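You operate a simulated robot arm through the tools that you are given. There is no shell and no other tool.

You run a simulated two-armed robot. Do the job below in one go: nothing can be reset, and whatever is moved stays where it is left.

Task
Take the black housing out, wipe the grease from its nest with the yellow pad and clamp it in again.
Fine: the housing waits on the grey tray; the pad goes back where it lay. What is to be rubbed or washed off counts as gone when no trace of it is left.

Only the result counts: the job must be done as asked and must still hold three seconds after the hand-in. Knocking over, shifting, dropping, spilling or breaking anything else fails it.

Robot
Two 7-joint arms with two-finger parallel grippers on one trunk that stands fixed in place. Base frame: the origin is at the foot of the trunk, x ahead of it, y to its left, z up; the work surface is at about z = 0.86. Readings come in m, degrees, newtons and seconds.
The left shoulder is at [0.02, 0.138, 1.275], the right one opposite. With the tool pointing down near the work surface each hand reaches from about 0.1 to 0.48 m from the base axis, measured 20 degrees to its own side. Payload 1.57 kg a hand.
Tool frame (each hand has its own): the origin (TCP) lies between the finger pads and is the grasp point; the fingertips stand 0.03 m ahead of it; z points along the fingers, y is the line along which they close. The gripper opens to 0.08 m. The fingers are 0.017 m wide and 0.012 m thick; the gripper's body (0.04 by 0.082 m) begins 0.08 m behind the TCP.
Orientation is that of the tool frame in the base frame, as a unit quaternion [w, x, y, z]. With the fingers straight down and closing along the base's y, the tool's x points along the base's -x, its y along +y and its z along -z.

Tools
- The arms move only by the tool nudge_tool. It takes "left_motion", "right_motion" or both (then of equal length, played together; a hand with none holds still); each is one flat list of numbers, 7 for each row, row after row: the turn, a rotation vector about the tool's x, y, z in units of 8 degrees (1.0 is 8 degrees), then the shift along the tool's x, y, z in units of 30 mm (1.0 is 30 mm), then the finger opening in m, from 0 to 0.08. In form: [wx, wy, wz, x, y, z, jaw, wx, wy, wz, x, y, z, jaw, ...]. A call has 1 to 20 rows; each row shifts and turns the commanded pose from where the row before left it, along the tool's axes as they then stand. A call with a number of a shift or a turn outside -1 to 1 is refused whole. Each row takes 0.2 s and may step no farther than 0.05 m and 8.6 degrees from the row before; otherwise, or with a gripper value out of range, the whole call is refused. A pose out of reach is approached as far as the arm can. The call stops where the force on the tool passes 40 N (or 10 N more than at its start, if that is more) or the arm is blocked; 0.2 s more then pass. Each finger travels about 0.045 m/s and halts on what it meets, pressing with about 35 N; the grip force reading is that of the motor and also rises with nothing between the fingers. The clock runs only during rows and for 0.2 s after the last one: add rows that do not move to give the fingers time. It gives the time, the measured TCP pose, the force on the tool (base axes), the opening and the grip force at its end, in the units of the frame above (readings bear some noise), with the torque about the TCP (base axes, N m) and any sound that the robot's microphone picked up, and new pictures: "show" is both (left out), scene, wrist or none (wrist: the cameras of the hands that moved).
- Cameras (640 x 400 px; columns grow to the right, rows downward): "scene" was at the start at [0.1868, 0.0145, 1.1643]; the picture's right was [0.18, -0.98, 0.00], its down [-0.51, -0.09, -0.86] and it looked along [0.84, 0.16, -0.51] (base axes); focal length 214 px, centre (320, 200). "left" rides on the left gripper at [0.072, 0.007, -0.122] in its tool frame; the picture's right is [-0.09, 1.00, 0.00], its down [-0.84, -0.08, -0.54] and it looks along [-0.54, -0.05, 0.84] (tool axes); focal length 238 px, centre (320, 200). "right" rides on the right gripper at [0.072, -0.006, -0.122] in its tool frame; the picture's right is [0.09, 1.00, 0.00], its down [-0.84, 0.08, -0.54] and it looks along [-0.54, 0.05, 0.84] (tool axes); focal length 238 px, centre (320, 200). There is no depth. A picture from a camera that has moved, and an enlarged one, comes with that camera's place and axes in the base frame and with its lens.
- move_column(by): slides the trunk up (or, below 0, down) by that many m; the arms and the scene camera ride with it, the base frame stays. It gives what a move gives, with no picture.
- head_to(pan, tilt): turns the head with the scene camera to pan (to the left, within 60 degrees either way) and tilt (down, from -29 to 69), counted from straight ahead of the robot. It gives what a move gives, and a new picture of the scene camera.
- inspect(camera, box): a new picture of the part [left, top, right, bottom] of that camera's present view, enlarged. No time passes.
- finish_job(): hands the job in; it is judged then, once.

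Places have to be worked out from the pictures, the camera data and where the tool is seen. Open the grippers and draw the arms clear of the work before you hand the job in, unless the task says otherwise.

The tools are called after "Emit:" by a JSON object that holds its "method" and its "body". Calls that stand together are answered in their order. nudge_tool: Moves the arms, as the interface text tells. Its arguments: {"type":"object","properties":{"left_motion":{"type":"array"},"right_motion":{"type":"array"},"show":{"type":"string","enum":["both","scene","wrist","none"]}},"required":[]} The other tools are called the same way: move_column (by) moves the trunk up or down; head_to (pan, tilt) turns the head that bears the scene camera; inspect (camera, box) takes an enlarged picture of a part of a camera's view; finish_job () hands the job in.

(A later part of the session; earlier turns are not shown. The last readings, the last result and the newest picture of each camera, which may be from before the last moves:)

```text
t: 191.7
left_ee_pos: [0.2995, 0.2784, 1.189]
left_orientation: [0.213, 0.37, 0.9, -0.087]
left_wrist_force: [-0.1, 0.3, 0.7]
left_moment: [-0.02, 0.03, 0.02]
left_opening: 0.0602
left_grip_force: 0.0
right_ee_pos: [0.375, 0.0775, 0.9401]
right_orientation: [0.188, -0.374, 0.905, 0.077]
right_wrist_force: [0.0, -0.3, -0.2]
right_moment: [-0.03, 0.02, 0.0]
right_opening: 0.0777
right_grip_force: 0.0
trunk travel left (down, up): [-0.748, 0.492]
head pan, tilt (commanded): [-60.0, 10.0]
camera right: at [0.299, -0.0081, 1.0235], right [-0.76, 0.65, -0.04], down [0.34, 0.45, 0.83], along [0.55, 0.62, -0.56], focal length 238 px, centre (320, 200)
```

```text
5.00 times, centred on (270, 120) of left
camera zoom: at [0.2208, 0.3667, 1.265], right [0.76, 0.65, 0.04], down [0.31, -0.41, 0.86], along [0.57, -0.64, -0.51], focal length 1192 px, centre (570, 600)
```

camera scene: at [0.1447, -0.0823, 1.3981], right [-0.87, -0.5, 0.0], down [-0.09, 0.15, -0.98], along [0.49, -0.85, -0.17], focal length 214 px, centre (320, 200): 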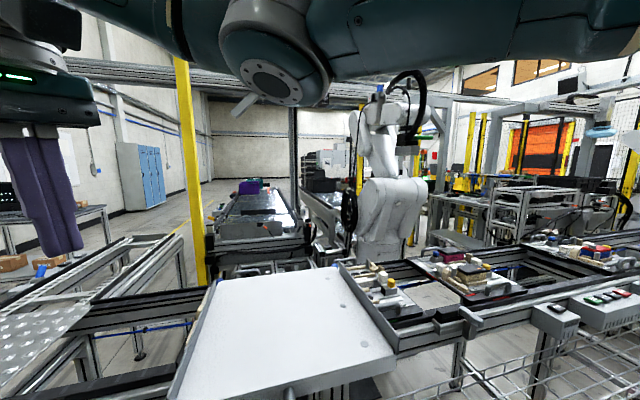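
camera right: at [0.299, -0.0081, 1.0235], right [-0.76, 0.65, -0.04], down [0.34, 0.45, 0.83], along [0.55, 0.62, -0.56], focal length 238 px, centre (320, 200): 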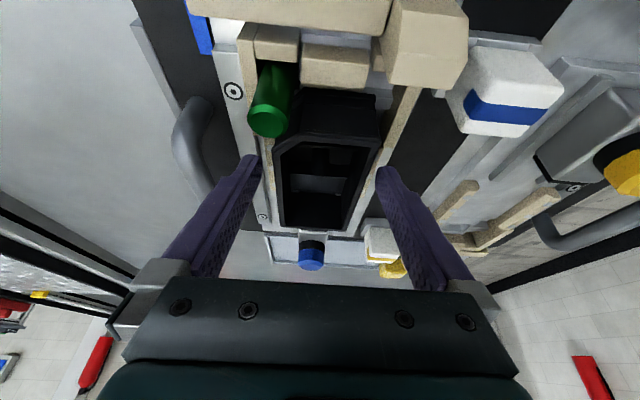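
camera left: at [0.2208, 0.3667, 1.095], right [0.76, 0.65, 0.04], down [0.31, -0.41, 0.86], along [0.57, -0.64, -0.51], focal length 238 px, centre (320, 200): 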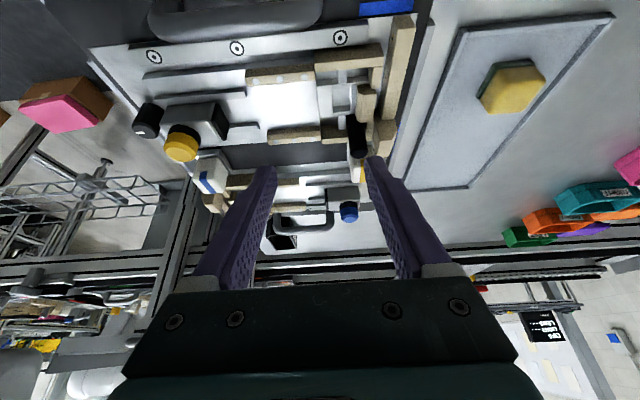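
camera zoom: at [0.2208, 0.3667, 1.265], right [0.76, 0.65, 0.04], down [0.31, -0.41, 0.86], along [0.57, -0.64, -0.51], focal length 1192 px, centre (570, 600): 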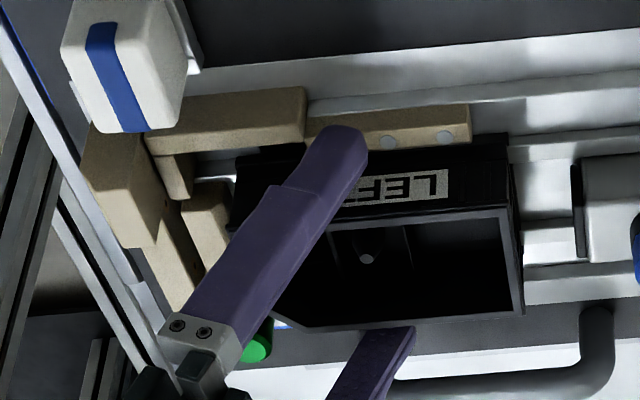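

The housing sits down between the strips, chamfer at the green pin. I lift the right hand straight up clear of it and look again.

Emit:
{"method": "nudge_tool", "body": {"right_motion": [0, 0, 0, -0.268, 0, -0.61, 0.078, 0, 0, 0, -0.268, 0, -0.61, 0.078, 0, 0, 0, -0.268, 0, -0.61, 0.078, 0, 0, 0, -0.268, 0, -0.61, 0.078, 0, 0, 0, 0, 0, 0, 0.078], "show": "wrist"}}

Emit:
{"method": "inspect", "body": {"camera": "right", "box": [210, 0, 430, 180]}}

Emit:
{"method": "inspect", "body": {"camera": "left", "box": [210, 70, 340, 160]}}

```text
t: 192.9
left_ee_pos: [0.2998, 0.2786, 1.189]
left_orientation: [0.213, 0.37, 0.9, -0.088]
left_wrist_force: [0.0, -0.4, -0.1]
left_moment: [0.03, 0.03, 0.02]
left_opening: 0.0602
left_grip_force: 0.2
right_ee_pos: [0.3755, 0.0772, 1.0202]
right_orientation: [0.188, -0.374, 0.905, 0.077]
right_wrist_force: [-0.3, 0.0, -0.4]
right_moment: [0.03, 0.0, 0.0]
right_opening: 0.0781
right_grip_force: 0.1
trunk travel left (down, up): [-0.748, 0.492]
head pan, tilt (commanded): [-60.0, 10.0]
camera right: at [0.2997, -0.0082, 1.1036], right [-0.76, 0.65, -0.04], down [0.34, 0.45, 0.83], along [0.55, 0.62, -0.56], focal length 238 px, centre (320, 200)
```

right: 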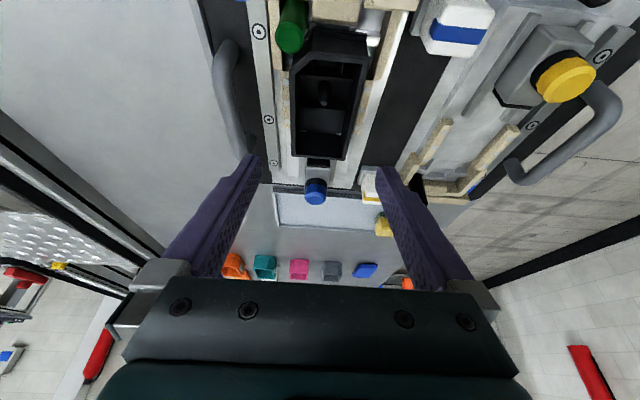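

```text
2.22 times, centred on (320, 90) of right
camera zoom: at [0.2997, -0.0082, 1.1036], right [-0.76, 0.65, -0.04], down [0.34, 0.45, 0.83], along [0.55, 0.62, -0.56], focal length 530 px, centre (320, 444)
```

zoom: 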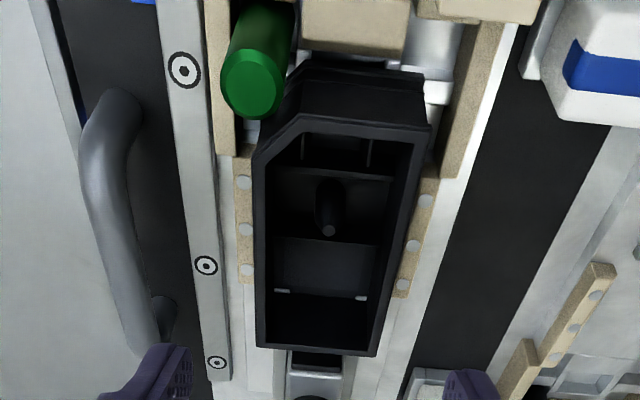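

```text
4.44 times, centred on (275, 115) of left
camera zoom: at [0.2208, 0.3667, 1.2651], right [0.76, 0.65, 0.04], down [0.31, -0.41, 0.86], along [0.57, -0.64, -0.51], focal length 1059 px, centre (520, 578)
```

zoom: 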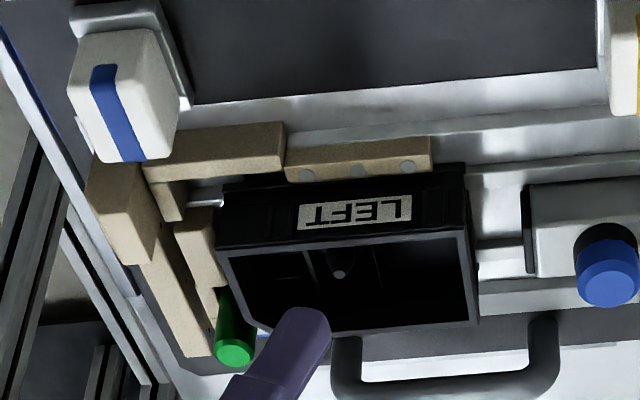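

The housing is correctly seated. The right hand can also work the clamp, so I bring it with open fingers over the blue cap.

Emit:
{"method": "nudge_tool", "body": {"right_motion": [0, 0, 0, -0.783, 0.03, 0.344, 0.06, 0, 0, 0, -0.783, 0.03, 0.344, 0.06, 0, 0, 0, -0.783, 0.03, 0.344, 0.06, 0, 0, 0, -0.783, 0.03, 0.344, 0.06, 0, 0, 0, 0, 0, 0, 0.06], "show": "wrist"}}

Emit:
{"method": "inspect", "body": {"camera": "right", "box": [220, 20, 420, 220]}}

```text
t: 194.1
left_ee_pos: [0.2993, 0.2791, 1.1903]
left_orientation: [0.212, 0.371, 0.9, -0.089]
left_wrist_force: [0.3, -0.4, -0.7]
left_moment: [-0.03, 0.01, 0.03]
left_opening: 0.06
left_grip_force: 0.0
right_ee_pos: [0.4215, 0.1088, 1.0148]
right_orientation: [0.185, -0.367, 0.909, 0.069]
right_wrist_force: [-0.2, 0.0, -0.7]
right_moment: [0.01, 0.02, 0.05]
right_opening: 0.06
right_grip_force: 0.0
right hand out of reach, approached as far as the arm can: row 3, 4
trunk travel left (down, up): [-0.748, 0.492]
head pan, tilt (commanded): [-60.0, 10.0]
camera right: at [0.3435, 0.0263, 1.0999], right [-0.75, 0.66, -0.05], down [0.34, 0.45, 0.82], along [0.56, 0.6, -0.57], focal length 238 px, centre (320, 200)
```

right: 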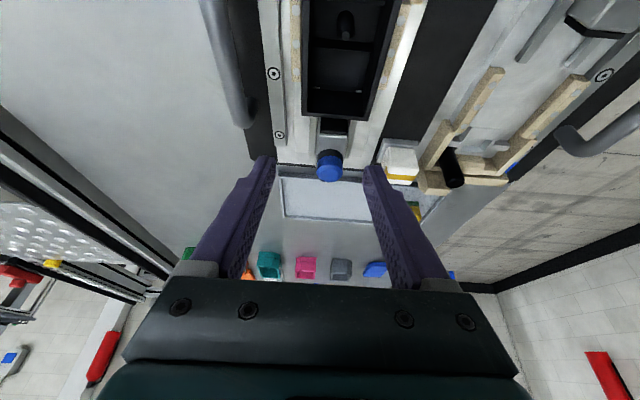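

```text
2.00 times, centred on (320, 120) of right
camera zoom: at [0.3435, 0.0263, 1.0999], right [-0.75, 0.66, -0.05], down [0.34, 0.45, 0.82], along [0.56, 0.6, -0.57], focal length 477 px, centre (320, 360)
```

zoom: 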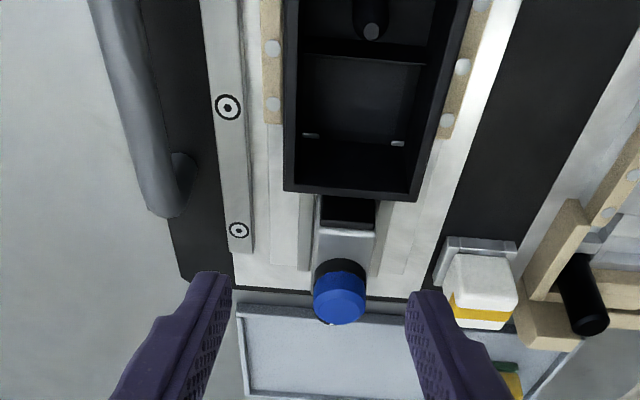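

The right arm cannot stretch that far, but the left one reaches the cap comfortably in its natural yaw. I withdraw the right hand to its side and bring the left hand over the cap, fingers straddling it along the slide direction.

Emit:
{"method": "nudge_tool", "body": {"right_motion": [0, 0, 0, 0.575, -0.62, -0.525, 0.06, 0, 0, 0, 0.575, -0.62, -0.525, 0.06, 0, 0, 0, 0.575, -0.62, -0.525, 0.06, 0, 0, 0, 0.575, -0.62, -0.525, 0.06, 0, 0, 0, 0.575, -0.62, -0.525, 0.06, 0, 0, 0, 0.575, -0.62, -0.525, 0.06, 0, 0, 0, 0.575, -0.62, -0.525, 0.06, 0, 0, 0, 0.575, -0.62, -0.525, 0.06], "show": "wrist"}}

```text
t: 195.9
left_ee_pos: [0.3005, 0.279, 1.1895]
left_orientation: [0.212, 0.37, 0.9, -0.089]
left_wrist_force: [0.2, 0.6, -0.3]
left_moment: [-0.03, 0.0, 0.0]
left_opening: 0.0601
left_grip_force: 0.1
right_ee_pos: [0.3956, -0.1099, 1.0833]
right_orientation: [0.188, -0.375, 0.905, 0.077]
right_wrist_force: [0.3, 0.3, -0.4]
right_moment: [0.03, 0.02, -0.05]
right_opening: 0.06
right_grip_force: 0.1
trunk travel left (down, up): [-0.748, 0.492]
head pan, tilt (commanded): [-60.0, 10.0]
camera right: at [0.3203, -0.1946, 1.1654], right [-0.76, 0.64, -0.04], down [0.34, 0.45, 0.83], along [0.55, 0.62, -0.56], focal length 238 px, centre (320, 200)
```

right: 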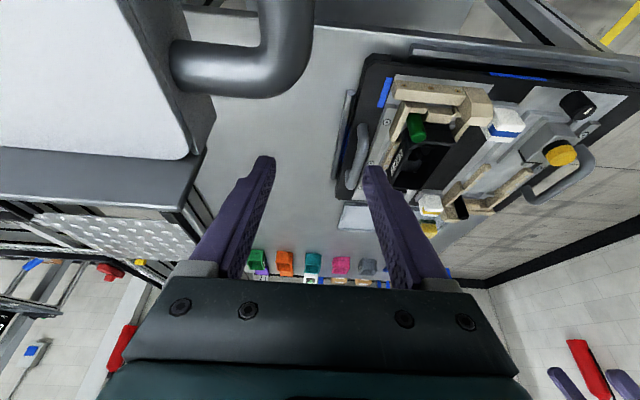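

The right hand is clear. Now the left hand to above the blue cap.

Emit:
{"method": "nudge_tool", "body": {"left_motion": [0, 0, 0, -0.271, 0.073, 0.843, 0.06, 0, 0, 0, -0.271, 0.073, 0.843, 0.06, 0, 0, 0, -0.271, 0.073, 0.843, 0.06, 0, 0, 0, -0.271, 0.073, 0.843, 0.06, 0, 0, 0, -0.271, 0.073, 0.843, 0.06, 0, 0, 0, -0.271, 0.073, 0.843, 0.06, 0, 0, 0, -0.271, 0.073, 0.843, 0.06, 0, 0, 0, -0.271, 0.073, 0.843, 0.06, 0, 0, 0, -0.271, 0.073, 0.843, 0.06, 0, 0, 0, -0.2, 0.05, 0.6, 0.06, 0, 0, 0, 0, 0, 0, 0.06], "show": "wrist"}}

Emit:
{"method": "inspect", "body": {"camera": "left", "box": [200, 20, 440, 220]}}

Emit:
{"method": "inspect", "body": {"camera": "right", "box": [380, 60, 580, 240]}}

```text
t: 198.3
left_ee_pos: [0.4438, 0.1662, 1.005]
left_orientation: [0.212, 0.371, 0.9, -0.088]
left_wrist_force: [-0.2, -0.4, 0.1]
left_moment: [0.01, 0.0, -0.03]
left_opening: 0.06
left_grip_force: 0.1
right_ee_pos: [0.3968, -0.1097, 1.0822]
right_orientation: [0.187, -0.374, 0.905, 0.077]
right_wrist_force: [0.6, 0.2, -0.3]
right_moment: [0.01, 0.01, 0.03]
right_opening: 0.0601
right_grip_force: 0.1
trunk travel left (down, up): [-0.748, 0.492]
head pan, tilt (commanded): [-60.0, 10.0]
camera left: at [0.3641, 0.2542, 1.0807], right [0.76, 0.65, 0.04], down [0.31, -0.41, 0.86], along [0.57, -0.64, -0.51], focal length 238 px, centre (320, 200)
```

left: 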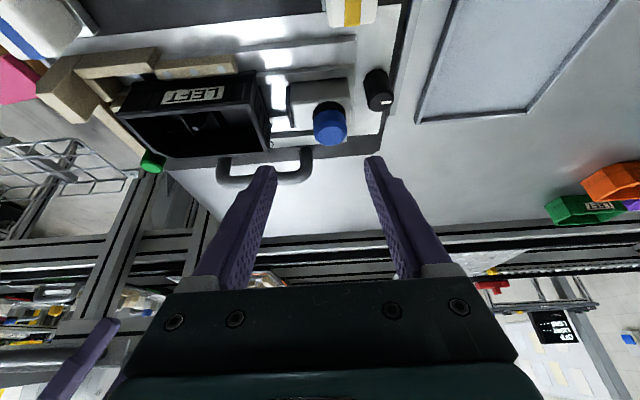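

```text
2.00 times, centred on (320, 120) of left
camera zoom: at [0.3641, 0.2542, 1.0807], right [0.76, 0.65, 0.04], down [0.31, -0.41, 0.86], along [0.57, -0.64, -0.51], focal length 477 px, centre (320, 360)
```

zoom: 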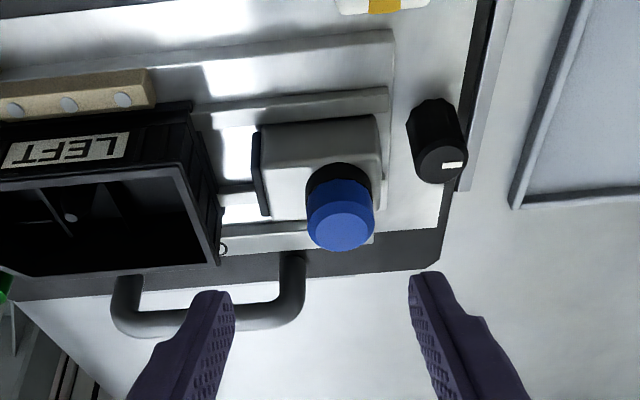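

```text
2.22 times, centred on (480, 150) of right
camera zoom: at [0.3205, -0.1943, 1.1653], right [-0.76, 0.65, -0.04], down [0.34, 0.45, 0.83], along [0.55, 0.62, -0.56], focal length 530 px, centre (-36, 311)
```

zoom: 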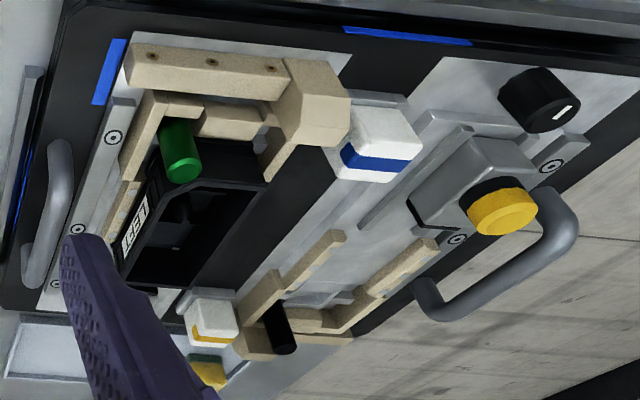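

The hand is over the cap. I lower so the fingertips come either side of the cap, just above the grey block.

Emit:
{"method": "nudge_tool", "body": {"left_motion": [0, 0, 0, 0.203, 0.033, 0.519, 0.06, 0, 0, 0, 0.203, 0.033, 0.519, 0.06, 0, 0, 0, 0.203, 0.033, 0.519, 0.06, 0, 0, 0, 0, 0, 0, 0.06], "show": "wrist"}}

Emit:
{"method": "inspect", "body": {"camera": "left", "box": [200, 40, 440, 240]}}

```text
t: 199.3
left_ee_pos: [0.4478, 0.1662, 0.9551]
left_orientation: [0.212, 0.37, 0.9, -0.088]
left_wrist_force: [-0.3, -1.0, 0.4]
left_moment: [-0.03, 0.0, -0.01]
left_opening: 0.0599
left_grip_force: 0.0
right_ee_pos: [0.3971, -0.1087, 1.0824]
right_orientation: [0.187, -0.374, 0.905, 0.076]
right_wrist_force: [-0.1, -0.5, -0.3]
right_moment: [-0.02, -0.01, 0.0]
right_opening: 0.0597
right_grip_force: 0.0
trunk travel left (down, up): [-0.748, 0.492]
head pan, tilt (commanded): [-60.0, 10.0]
camera left: at [0.369, 0.2531, 1.0307], right [0.76, 0.65, 0.04], down [0.31, -0.41, 0.86], along [0.57, -0.64, -0.51], focal length 238 px, centre (320, 200)
```

left: 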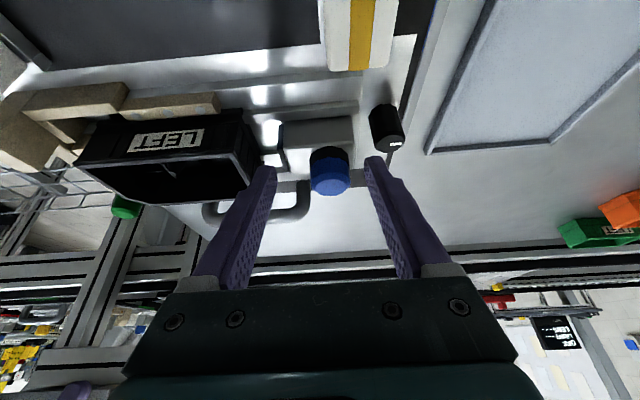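

```text
2.00 times, centred on (320, 140) of left
camera zoom: at [0.369, 0.2531, 1.0307], right [0.76, 0.65, 0.04], down [0.31, -0.41, 0.86], along [0.57, -0.64, -0.51], focal length 477 px, centre (320, 320)
```

zoom: 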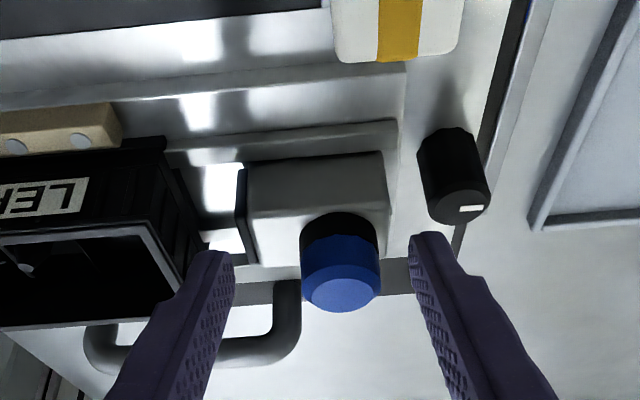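

The cap lies between the fingers. I close on it (this already nudges the slider toward the housing).

Emit:
{"method": "nudge_tool", "body": {"left_motion": [0, 0, 0, 0, 0, 0, 0.045, 0, 0, 0, 0, 0, 0, 0.03, 0, 0, 0, 0, 0, 0, 0.015, 0, 0, 0, 0, 0, 0, 0.015, 0, 0, 0, 0, 0, 0, 0.015], "show": "wrist"}}

Emit:
{"method": "inspect", "body": {"camera": "left", "box": [160, 40, 440, 240]}}

```text
t: 200.5
left_ee_pos: [0.4482, 0.1661, 0.9551]
left_orientation: [0.212, 0.37, 0.9, -0.087]
left_wrist_force: [2.4, 3.7, 0.3]
left_moment: [0.03, 0.06, 0.03]
left_opening: 0.0252
left_grip_force: 35.1
right_ee_pos: [0.3963, -0.1078, 1.0817]
right_orientation: [0.188, -0.374, 0.905, 0.077]
right_wrist_force: [0.2, -0.6, 0.9]
right_moment: [0.04, -0.01, 0.0]
right_opening: 0.0599
right_grip_force: 0.1
trunk travel left (down, up): [-0.748, 0.492]
head pan, tilt (commanded): [-60.0, 10.0]
camera left: at [0.3695, 0.254, 1.0314], right [0.76, 0.65, 0.04], down [0.3, -0.41, 0.86], along [0.58, -0.64, -0.51], focal length 238 px, centre (320, 200)
```

left: 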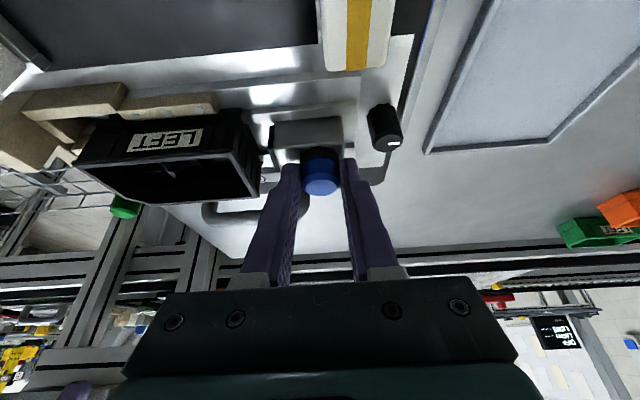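

```text
2.00 times, centred on (300, 140) of left
camera zoom: at [0.3695, 0.254, 1.0314], right [0.76, 0.65, 0.04], down [0.3, -0.41, 0.86], along [0.58, -0.64, -0.51], focal length 477 px, centre (360, 320)
```

zoom: 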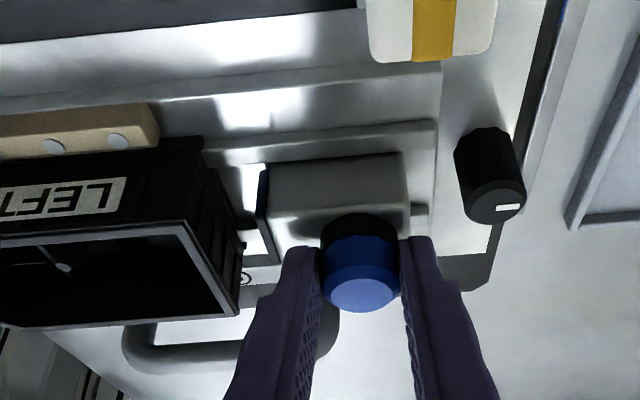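

Gripped (25 mm). I push the slider toward the housing, first 18 mm.

Emit:
{"method": "nudge_tool", "body": {"left_motion": [0, 0, 0, 0, -0.15, 0, 0.015, 0, 0, 0, 0, -0.15, 0, 0.015, 0, 0, 0, 0, -0.15, 0, 0.015, 0, 0, 0, 0, -0.15, 0, 0.015, 0, 0, 0, 0, 0, 0, 0.015], "show": "wrist"}}

Emit:
{"method": "inspect", "body": {"camera": "left", "box": [160, 40, 440, 240]}}

```text
t: 201.7
left_ee_pos: [0.4349, 0.1516, 0.9556]
left_orientation: [0.214, 0.37, 0.9, -0.089]
left_wrist_force: [-12.3, 0.4, 19.4]
left_moment: [0.19, 0.12, -0.2]
left_opening: 0.0252
left_grip_force: 34.8
right_ee_pos: [0.3959, -0.109, 1.0819]
right_orientation: [0.188, -0.374, 0.905, 0.076]
right_wrist_force: [-0.1, -0.5, -0.1]
right_moment: [-0.04, 0.0, -0.02]
right_opening: 0.06
right_grip_force: 0.1
trunk travel left (down, up): [-0.748, 0.492]
head pan, tilt (commanded): [-60.0, 10.0]
camera left: at [0.3559, 0.2405, 1.0312], right [0.76, 0.65, 0.04], down [0.31, -0.41, 0.86], along [0.57, -0.64, -0.51], focal length 238 px, centre (320, 200)
```

left: 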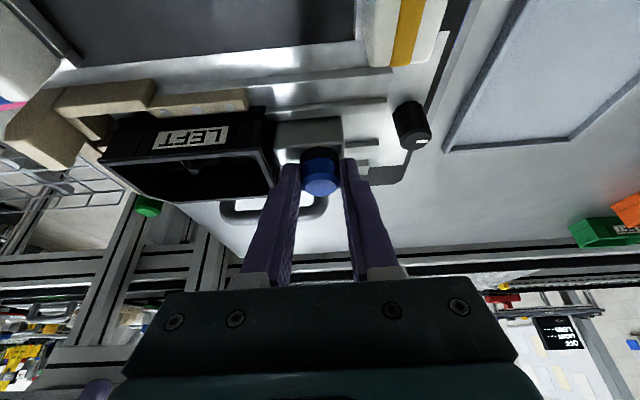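

```text
2.00 times, centred on (300, 140) of left
camera zoom: at [0.3559, 0.2405, 1.0312], right [0.76, 0.65, 0.04], down [0.31, -0.41, 0.86], along [0.57, -0.64, -0.51], focal length 477 px, centre (360, 320)
```

zoom: 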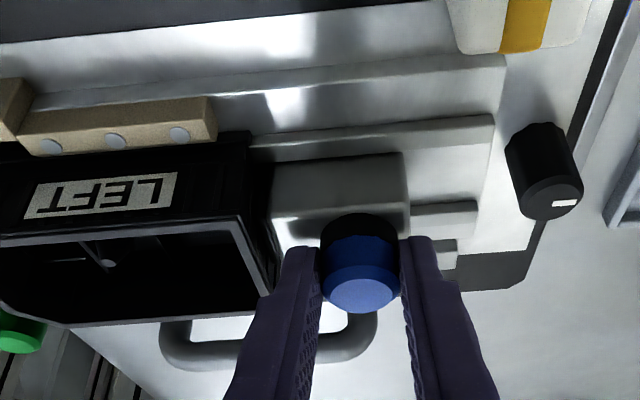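

The slider now nearly meets the housing. I take a fresh force reading before the final push.

Emit:
{"method": "nudge_tool", "body": {"left_motion": [0, 0, 0, 0, 0, 0, 0.015, 0, 0, 0, 0, 0, 0, 0.015], "show": "none"}}

Emit:
{"method": "inspect", "body": {"camera": "left", "box": [250, 70, 370, 170]}}

Emit:
{"method": "inspect", "body": {"camera": "right", "box": [380, 100, 480, 200]}}

```text
t: 202.3
left_ee_pos: [0.4357, 0.1536, 0.956]
left_orientation: [0.214, 0.369, 0.9, -0.089]
left_wrist_force: [-11.6, -0.3, 19.9]
left_moment: [-0.06, -0.14, -0.11]
left_opening: 0.0254
left_grip_force: 34.9
right_ee_pos: [0.3964, -0.1075, 1.0819]
right_orientation: [0.188, -0.374, 0.905, 0.077]
right_wrist_force: [-0.5, 0.0, -0.7]
right_moment: [0.01, -0.02, -0.01]
right_opening: 0.0599
right_grip_force: 0.1
trunk travel left (down, up): [-0.748, 0.492]
head pan, tilt (commanded): [-60.0, 10.0]
```

```text
4.00 times, centred on (310, 120) of left
camera zoom: at [0.3563, 0.2409, 1.0312], right [0.76, 0.65, 0.04], down [0.31, -0.41, 0.86], along [0.58, -0.64, -0.51], focal length 953 px, centre (360, 520)
```

zoom: 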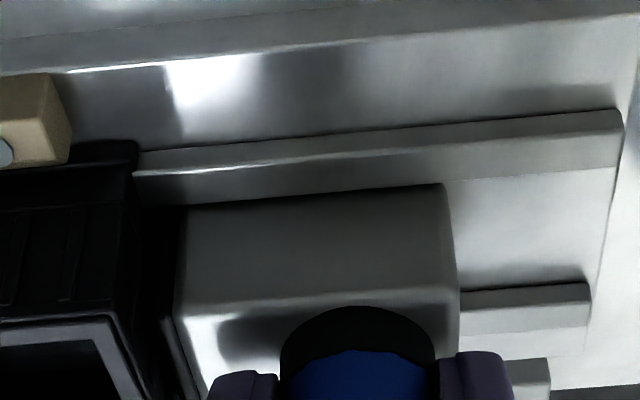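

```text
4.00 times, centred on (430, 150) of right
camera zoom: at [0.3202, -0.1939, 1.1651], right [-0.76, 0.65, -0.04], down [0.34, 0.45, 0.83], along [0.55, 0.62, -0.56], focal length 953 px, centre (-120, 400)
```

zoom: 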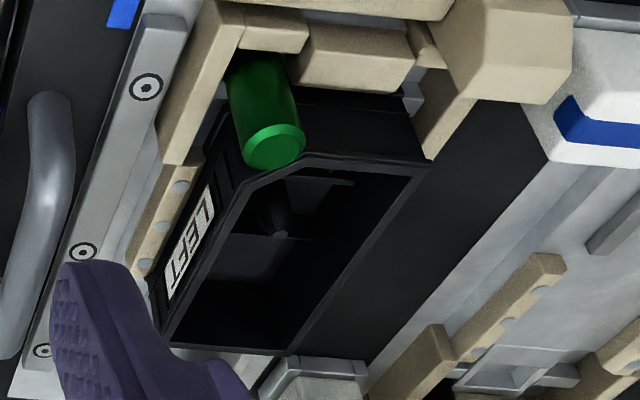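

The clamp now pulls toward the closed side (about 8 N). I push on in 3 mm steps.

Emit:
{"method": "nudge_tool", "body": {"left_motion": [0, 0, 0, -0.02, -0.1, -0.04, 0.015, 0, 0, 0, 0, -0.1, 0, 0.015, 0, 0, 0, 0, 0, 0, 0.015], "show": "none"}}

Emit:
{"method": "inspect", "body": {"camera": "left", "box": [160, 40, 440, 240]}}

```text
t: 203.1
left_ee_pos: [0.4315, 0.1482, 0.9554]
left_orientation: [0.212, 0.37, 0.9, -0.087]
left_wrist_force: [5.6, -1.0, -1.0]
left_moment: [0.07, -0.64, 0.11]
left_opening: 0.0253
left_grip_force: 35.1
right_ee_pos: [0.3964, -0.1092, 1.0827]
right_orientation: [0.188, -0.375, 0.905, 0.077]
right_wrist_force: [0.6, 0.2, 0.0]
right_moment: [0.0, 0.01, -0.01]
right_opening: 0.0598
right_grip_force: 0.0
trunk travel left (down, up): [-0.748, 0.492]
head pan, tilt (commanded): [-60.0, 10.0]
```

```text
2.00 times, centred on (300, 140) of left
camera zoom: at [0.3521, 0.2364, 1.0315], right [0.76, 0.65, 0.04], down [0.31, -0.41, 0.86], along [0.58, -0.64, -0.51], focal length 477 px, centre (360, 320)
```

zoom: 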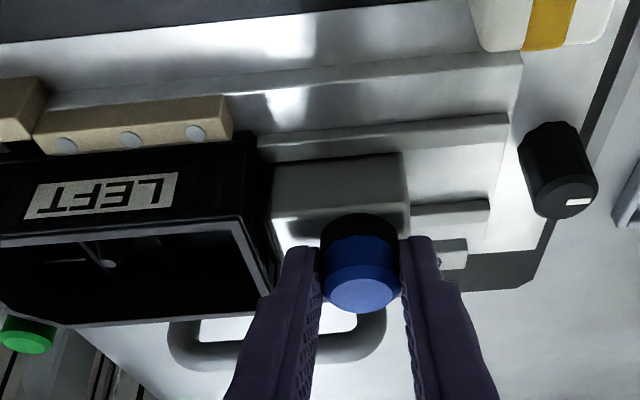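

The housing is moving along with the slider toward its stops. I continue in small steps until the push force rises.

Emit:
{"method": "nudge_tool", "body": {"left_motion": [0, 0, 0, 0, -0.07, 0, 0.015, 0, 0, 0, 0, -0.07, 0, 0.015, 0, 0, 0, 0, 0, 0, 0.015], "show": "none"}}

Emit:
{"method": "inspect", "body": {"camera": "left", "box": [160, 40, 440, 240]}}

```text
t: 203.9
left_ee_pos: [0.4289, 0.1453, 0.9549]
left_orientation: [0.212, 0.37, 0.901, -0.087]
left_wrist_force: [15.3, 1.6, -0.4]
left_moment: [0.47, -0.46, 0.15]
left_opening: 0.0251
left_grip_force: 35.0
right_ee_pos: [0.3974, -0.1084, 1.0828]
right_orientation: [0.188, -0.375, 0.905, 0.076]
right_wrist_force: [0.1, -1.0, -0.4]
right_moment: [-0.02, 0.01, -0.02]
right_opening: 0.06
right_grip_force: 0.2
trunk travel left (down, up): [-0.748, 0.492]
head pan, tilt (commanded): [-60.0, 10.0]
```

```text
2.00 times, centred on (300, 140) of left
camera zoom: at [0.3497, 0.2335, 1.032], right [0.76, 0.65, 0.04], down [0.31, -0.41, 0.86], along [0.58, -0.64, -0.51], focal length 477 px, centre (360, 320)
```

zoom: 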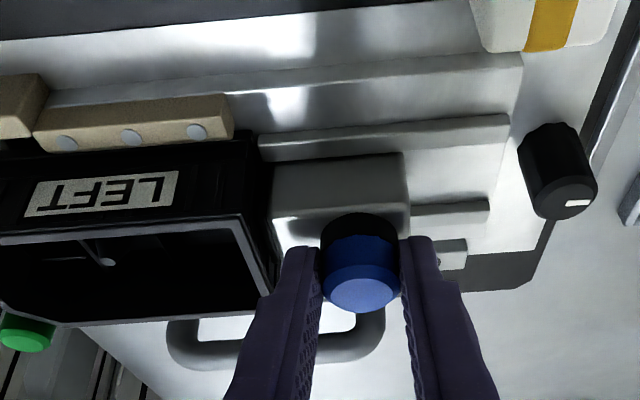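

The force is rising (12 N) at the original clamped position. I press a little further to seat it firmly.

Emit:
{"method": "nudge_tool", "body": {"left_motion": [0, 0, 0, 0, -0.05, 0, 0.015, 0, 0, 0, 0, -0.05, 0, 0.015, 0, 0, 0, 0, 0, 0, 0.015], "show": "none"}}

Emit:
{"method": "inspect", "body": {"camera": "right", "box": [380, 100, 480, 200]}}

Emit:
{"method": "inspect", "body": {"camera": "left", "box": [100, 40, 380, 240]}}

```text
t: 204.7
left_ee_pos: [0.4282, 0.1463, 0.9566]
left_orientation: [0.214, 0.37, 0.9, -0.085]
left_wrist_force: [18.0, 7.7, -0.2]
left_moment: [0.6, -0.53, 0.23]
left_opening: 0.0255
left_grip_force: 35.0
right_ee_pos: [0.3979, -0.1081, 1.0825]
right_orientation: [0.189, -0.374, 0.905, 0.077]
right_wrist_force: [0.4, 0.1, -0.3]
right_moment: [-0.03, 0.0, -0.01]
right_opening: 0.0599
right_grip_force: 0.0
trunk travel left (down, up): [-0.748, 0.492]
head pan, tilt (commanded): [-60.0, 10.0]
```

```text
4.00 times, centred on (430, 150) of right
camera zoom: at [0.3216, -0.1936, 1.1656], right [-0.76, 0.65, -0.04], down [0.33, 0.45, 0.83], along [0.55, 0.62, -0.56], focal length 953 px, centre (-120, 400)
```

zoom: 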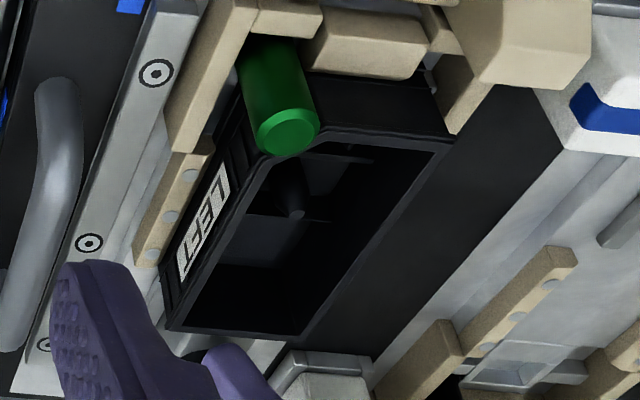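

```text
2.00 times, centred on (240, 140) of left
camera zoom: at [0.3489, 0.233, 1.0332], right [0.76, 0.65, 0.05], down [0.3, -0.41, 0.86], along [0.58, -0.64, -0.51], focal length 477 px, centre (480, 320)
```

zoom: 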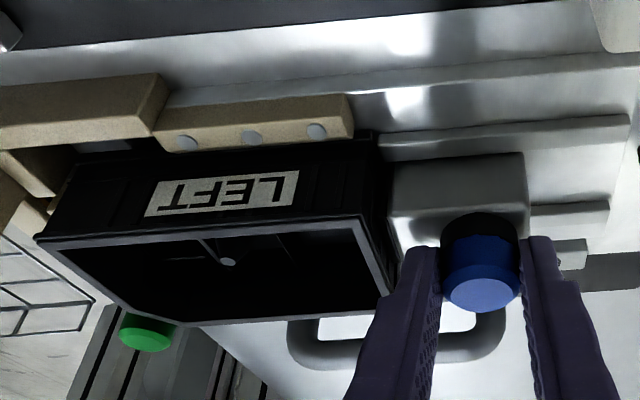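

The push force is 18 N and the housing is against its stops. Before opening I relax the side force in 1 mm steps, so the finger near the housing rim doesn't press on it when it opens.

Emit:
{"method": "nudge_tool", "body": {"left_motion": [0, 0, 0, 0, 0.035, 0, 0.015, 0, 0, 0, 0, 0, 0, 0.015], "show": "none"}}

Emit:
{"method": "inspect", "body": {"camera": "left", "box": [100, 40, 380, 240]}}

```text
t: 205.3
left_ee_pos: [0.4291, 0.1473, 0.9565]
left_orientation: [0.213, 0.37, 0.9, -0.085]
left_wrist_force: [17.4, 8.5, 0.5]
left_moment: [0.43, -0.56, 0.22]
left_opening: 0.025
left_grip_force: 35.5
right_ee_pos: [0.3976, -0.1076, 1.0834]
right_orientation: [0.189, -0.375, 0.904, 0.077]
right_wrist_force: [-0.7, -0.3, 0.2]
right_moment: [-0.02, 0.03, 0.0]
right_opening: 0.0599
right_grip_force: 0.1
trunk travel left (down, up): [-0.748, 0.492]
head pan, tilt (commanded): [-60.0, 10.0]
```

```text
2.00 times, centred on (240, 140) of left
camera zoom: at [0.3493, 0.2332, 1.0328], right [0.76, 0.65, 0.04], down [0.3, -0.41, 0.86], along [0.58, -0.64, -0.51], focal length 477 px, centre (480, 320)
```

zoom: 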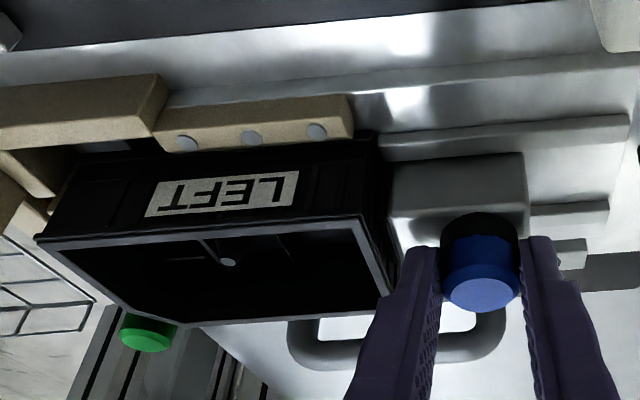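

No change yet; I back off another 3 mm.

Emit:
{"method": "nudge_tool", "body": {"left_motion": [0, 0, 0, 0, 0.05, 0, 0.015, 0, 0, 0, 0, 0.05, 0, 0.015, 0, 0, 0, 0, 0, 0, 0.015], "show": "none"}}

Emit:
{"method": "inspect", "body": {"camera": "left", "box": [100, 40, 380, 240]}}

```text
t: 206.1
left_ee_pos: [0.4291, 0.1464, 0.956]
left_orientation: [0.212, 0.37, 0.9, -0.088]
left_wrist_force: [9.3, 2.5, 0.3]
left_moment: [0.88, 0.04, 0.03]
left_opening: 0.0254
left_grip_force: 34.8
right_ee_pos: [0.3956, -0.1079, 1.0822]
right_orientation: [0.187, -0.374, 0.905, 0.077]
right_wrist_force: [0.4, 0.7, -0.1]
right_moment: [-0.01, -0.01, 0.03]
right_opening: 0.06
right_grip_force: 0.1
trunk travel left (down, up): [-0.748, 0.492]
head pan, tilt (commanded): [-60.0, 10.0]
```

```text
2.00 times, centred on (240, 140) of left
camera zoom: at [0.35, 0.234, 1.0319], right [0.76, 0.65, 0.04], down [0.31, -0.41, 0.86], along [0.57, -0.64, -0.51], focal length 477 px, centre (480, 320)
```

zoom: 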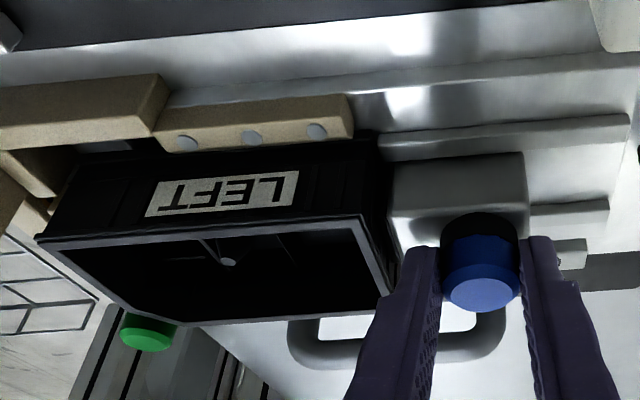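

Down to 8 N with the slider unmoved. Another 2.5 mm.

Emit:
{"method": "nudge_tool", "body": {"left_motion": [0, 0, 0, 0, 0.04, 0, 0.015, 0, 0, 0, 0, 0.04, 0, 0.015, 0, 0, 0, 0, 0, 0, 0.015], "show": "none"}}

Emit:
{"method": "inspect", "body": {"camera": "left", "box": [100, 40, 380, 240]}}

```text
t: 206.9
left_ee_pos: [0.4289, 0.1463, 0.9555]
left_orientation: [0.212, 0.37, 0.9, -0.09]
left_wrist_force: [-3.2, -3.0, 1.0]
left_moment: [0.4, 0.0, -0.14]
left_opening: 0.0253
left_grip_force: 35.0
right_ee_pos: [0.3948, -0.1087, 1.0808]
right_orientation: [0.186, -0.374, 0.905, 0.076]
right_wrist_force: [-0.4, -0.3, -0.9]
right_moment: [0.04, 0.0, -0.01]
right_opening: 0.0599
right_grip_force: 0.0
trunk travel left (down, up): [-0.748, 0.492]
head pan, tilt (commanded): [-60.0, 10.0]
```

```text
2.00 times, centred on (240, 140) of left
camera zoom: at [0.3503, 0.2344, 1.0317], right [0.76, 0.65, 0.04], down [0.31, -0.41, 0.86], along [0.57, -0.64, -0.51], focal length 477 px, centre (480, 320)
```

zoom: 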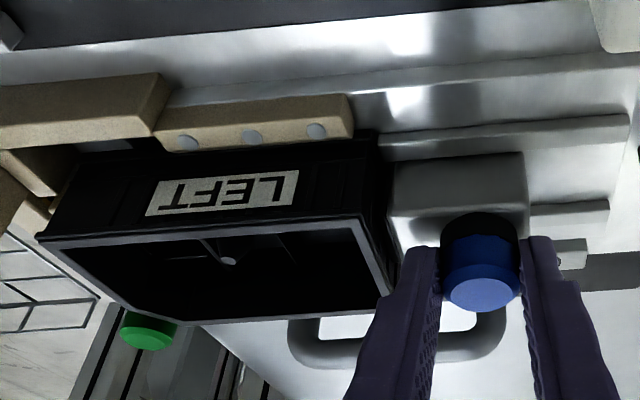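

Now nearly zero (−4 N). I even that out, open the fingers a few millimetres, and rise above the rim before opening further.

Emit:
{"method": "nudge_tool", "body": {"left_motion": [0, 0, 0, 0, -0.03, 0, 0.022, 0, 0, 0, 0, 0, 0, 0.029, 0, 0, 0, 0, 0, 0, 0.031, 0, 0, 0, -0.149, 0, -0.298, 0.031, 0, 0, 0, -0.149, 0, -0.298, 0.033, 0, 0, 0, -0.297, 0, -0.597, 0.05], "show": "wrist"}}

Emit:
{"method": "inspect", "body": {"camera": "left", "box": [140, 20, 400, 200]}}

Emit:
{"method": "inspect", "body": {"camera": "right", "box": [380, 90, 500, 210]}}

```text
t: 208.3
left_ee_pos: [0.4305, 0.1465, 0.9972]
left_orientation: [0.213, 0.369, 0.9, -0.088]
left_wrist_force: [0.4, -0.3, 0.1]
left_moment: [0.0, 0.0, 0.0]
left_opening: 0.05
left_grip_force: 0.1
right_ee_pos: [0.397, -0.1081, 1.0824]
right_orientation: [0.187, -0.375, 0.905, 0.077]
right_wrist_force: [0.3, -0.3, 0.0]
right_moment: [-0.02, -0.03, -0.01]
right_opening: 0.06
right_grip_force: 0.0
trunk travel left (down, up): [-0.748, 0.492]
head pan, tilt (commanded): [-60.0, 10.0]
camera left: at [0.3511, 0.2349, 1.0728], right [0.76, 0.65, 0.04], down [0.31, -0.41, 0.86], along [0.58, -0.64, -0.51], focal length 238 px, centre (320, 200)
```

left: 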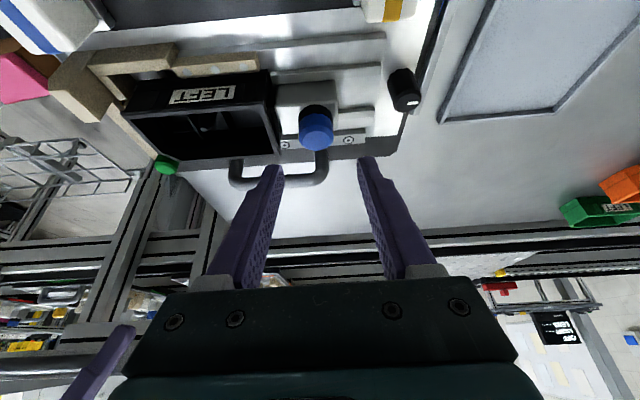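

```text
2.22 times, centred on (270, 110) of left
camera zoom: at [0.3511, 0.2349, 1.0728], right [0.76, 0.65, 0.04], down [0.31, -0.41, 0.86], along [0.58, -0.64, -0.51], focal length 530 px, centre (431, 400)
```

zoom: 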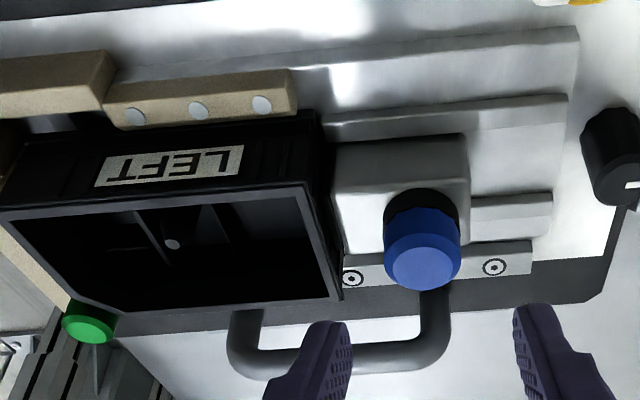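

```text
3.33 times, centred on (440, 150) of right
camera zoom: at [0.3205, -0.1943, 1.1653], right [-0.76, 0.65, -0.04], down [0.34, 0.45, 0.83], along [0.55, 0.62, -0.56], focal length 794 px, centre (-80, 367)
```

zoom: 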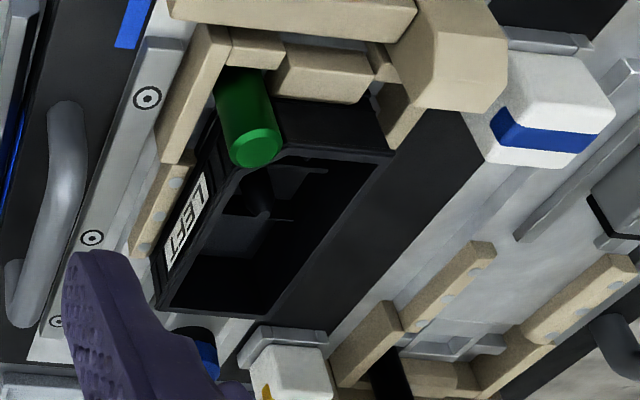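

The clamp block stays pressed against the housing. I withdraw the left hand to its own side and then view the whole scene with the head camera.

Emit:
{"method": "nudge_tool", "body": {"left_motion": [0, 0, 0, 0.334, 0, -0.87, 0.06, 0, 0, 0, 0.334, 0, -0.87, 0.06, 0, 0, 0, 0.334, 0, -0.87, 0.06, 0, 0, 0, 0.334, 0, -0.87, 0.06, 0, 0, 0, 0.334, 0, -0.87, 0.08, 0, 0, 0, 0.334, 0, -0.87, 0.08, 0, 0, 0, 0.334, 0, -0.87, 0.08, 0, 0, 0, 0.334, 0, -0.87, 0.08, 0, 0, 0, 0.334, 0, -0.87, 0.08], "show": "none"}}

Emit:
{"method": "head_to", "body": {"pan": 10, "tilt": 52}}

Emit:
{"method": "inspect", "body": {"camera": "scene", "box": [130, 110, 400, 330]}}

```text
t: 210.3
left_ee_pos: [0.2992, 0.2766, 1.1656]
left_orientation: [0.211, 0.371, 0.9, -0.089]
left_wrist_force: [-1.1, 0.8, 0.8]
left_moment: [-0.04, 0.02, 0.02]
left_opening: 0.08
left_grip_force: 0.1
right_ee_pos: [0.3958, -0.1092, 1.0817]
right_orientation: [0.188, -0.375, 0.905, 0.077]
right_wrist_force: [0.9, -0.1, -0.1]
right_moment: [0.01, -0.01, 0.0]
right_opening: 0.0599
right_grip_force: 0.2
trunk travel left (down, up): [-0.748, 0.492]
head pan, tilt (commanded): [-60.0, 10.0]
```

```text
t: 211.7
left_ee_pos: [0.2982, 0.2782, 1.1669]
left_orientation: [0.213, 0.37, 0.9, -0.088]
left_wrist_force: [-0.2, 0.2, 0.0]
left_moment: [0.0, 0.01, 0.03]
left_opening: 0.0798
left_grip_force: 0.1
right_ee_pos: [0.3958, -0.1094, 1.0822]
right_orientation: [0.187, -0.375, 0.905, 0.077]
right_wrist_force: [-0.6, -0.7, 0.1]
right_moment: [-0.03, 0.02, 0.03]
right_opening: 0.06
right_grip_force: 0.0
trunk travel left (down, up): [-0.748, 0.492]
head pan, tilt (commanded): [10.0, 52.0]
camera scene: at [0.1723, 0.0112, 1.2322], right [0.17, -0.98, 0.0], down [-0.78, -0.14, -0.62], along [0.61, 0.11, -0.79], focal length 214 px, centre (320, 200)
```

scene: 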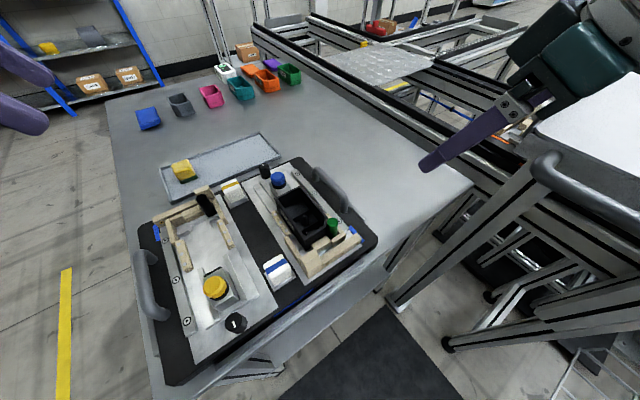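

```text
1.82 times, centred on (265, 220) of scene
camera zoom: at [0.1723, 0.0112, 1.2322], right [0.17, -0.98, 0.0], down [-0.78, -0.14, -0.62], along [0.61, 0.11, -0.79], focal length 390 px, centre (420, 164)
```

zoom: 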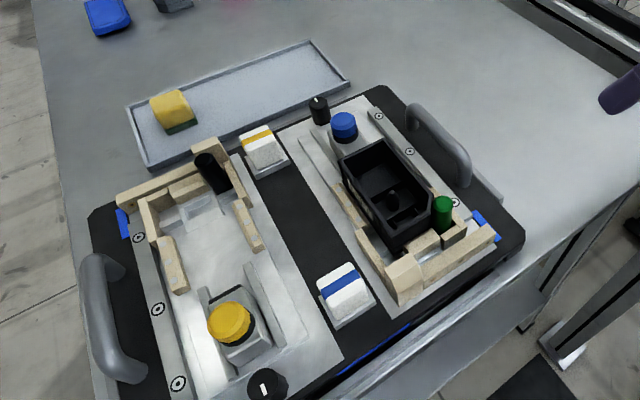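

Everything looks in place. I zoom in to compare the housing, clamp and pad positions with what I measured at the start.

Emit:
{"method": "inspect", "body": {"camera": "scene", "box": [255, 155, 365, 255]}}

Emit:
{"method": "inspect", "body": {"camera": "scene", "box": [150, 125, 290, 225]}}

```text
4.00 times, centred on (310, 205) of scene
camera zoom: at [0.1723, 0.0112, 1.2322], right [0.17, -0.98, 0.0], down [-0.78, -0.14, -0.62], along [0.61, 0.11, -0.79], focal length 858 px, centre (360, 180)
```

zoom: 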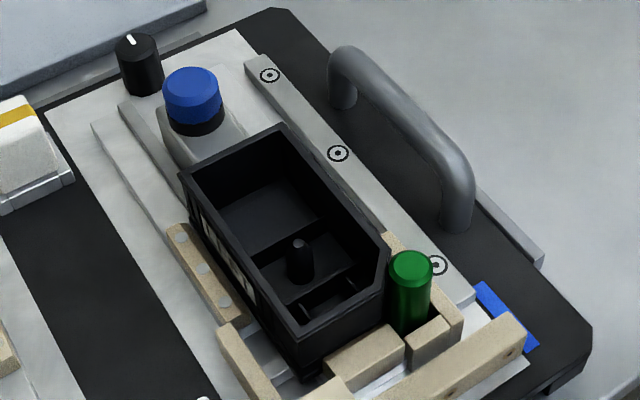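

```text
4.00 times, centred on (220, 175) of scene
camera zoom: at [0.1723, 0.0112, 1.2322], right [0.17, -0.98, 0.0], down [-0.78, -0.14, -0.62], along [0.61, 0.11, -0.79], focal length 858 px, centre (720, 300)
```

zoom: 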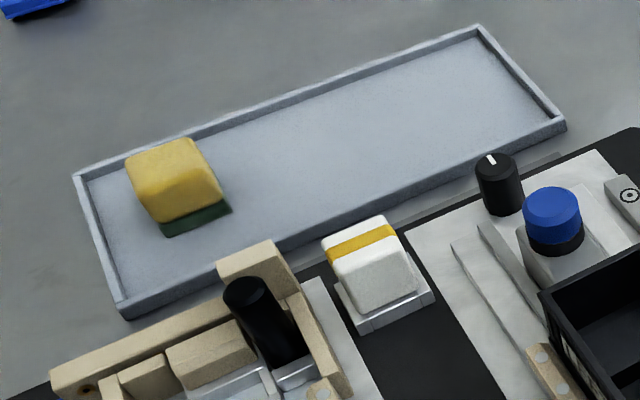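

Housing, clamp and sponge match their original positions to within a millimetre or two. I check the yellow-banded block more closely, since the housing once came near it.

Emit:
{"method": "inspect", "body": {"camera": "scene", "box": [215, 170, 260, 210]}}

Emit:
{"method": "inspect", "body": {"camera": "scene", "box": [250, 245, 300, 290]}}

Emit:
{"method": "inspect", "body": {"camera": "left", "box": [100, 0, 540, 300]}}

```text
10.00 times, centred on (238, 190) of scene
camera zoom: at [0.1723, 0.0112, 1.2322], right [0.17, -0.98, 0.0], down [-0.78, -0.14, -0.62], along [0.61, 0.11, -0.79], focal length 2145 px, centre (1145, 300)
```

zoom: 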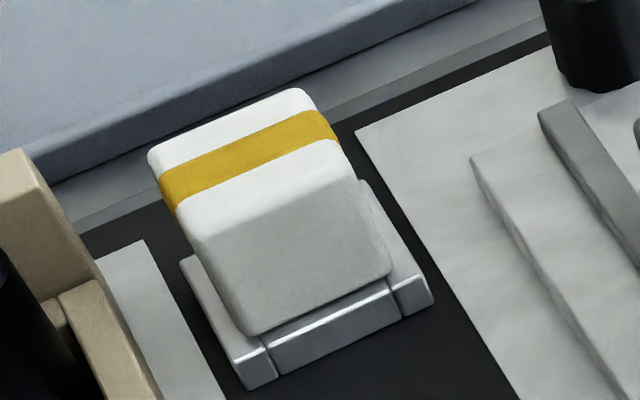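

```text
8.89 times, centred on (275, 268) of scene
camera zoom: at [0.1723, 0.0112, 1.2322], right [0.17, -0.98, 0.0], down [-0.78, -0.14, -0.62], along [0.61, 0.11, -0.79], focal length 1906 px, centre (720, -400)
```

zoom: 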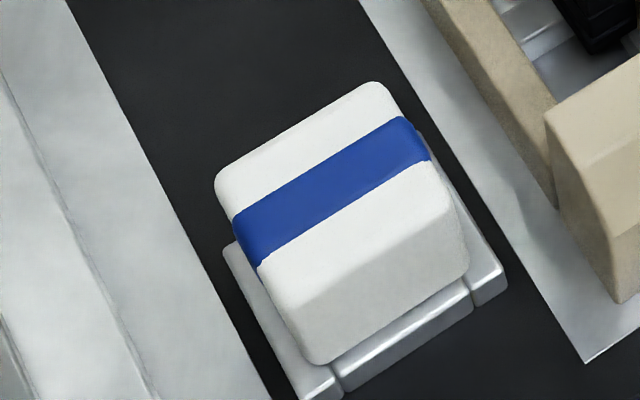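

```text
1.33 times, centred on (320, 150) of left
camera zoom: at [0.2198, 0.3658, 1.2418], right [0.76, 0.65, 0.04], down [0.31, -0.41, 0.86], along [0.57, -0.64, -0.51], focal length 318 px, centre (320, 267)
```

zoom: 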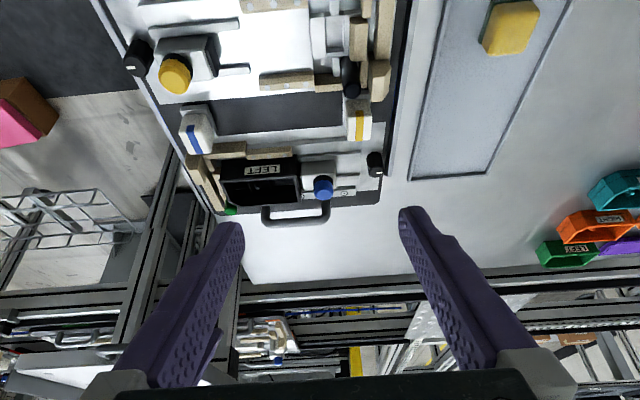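

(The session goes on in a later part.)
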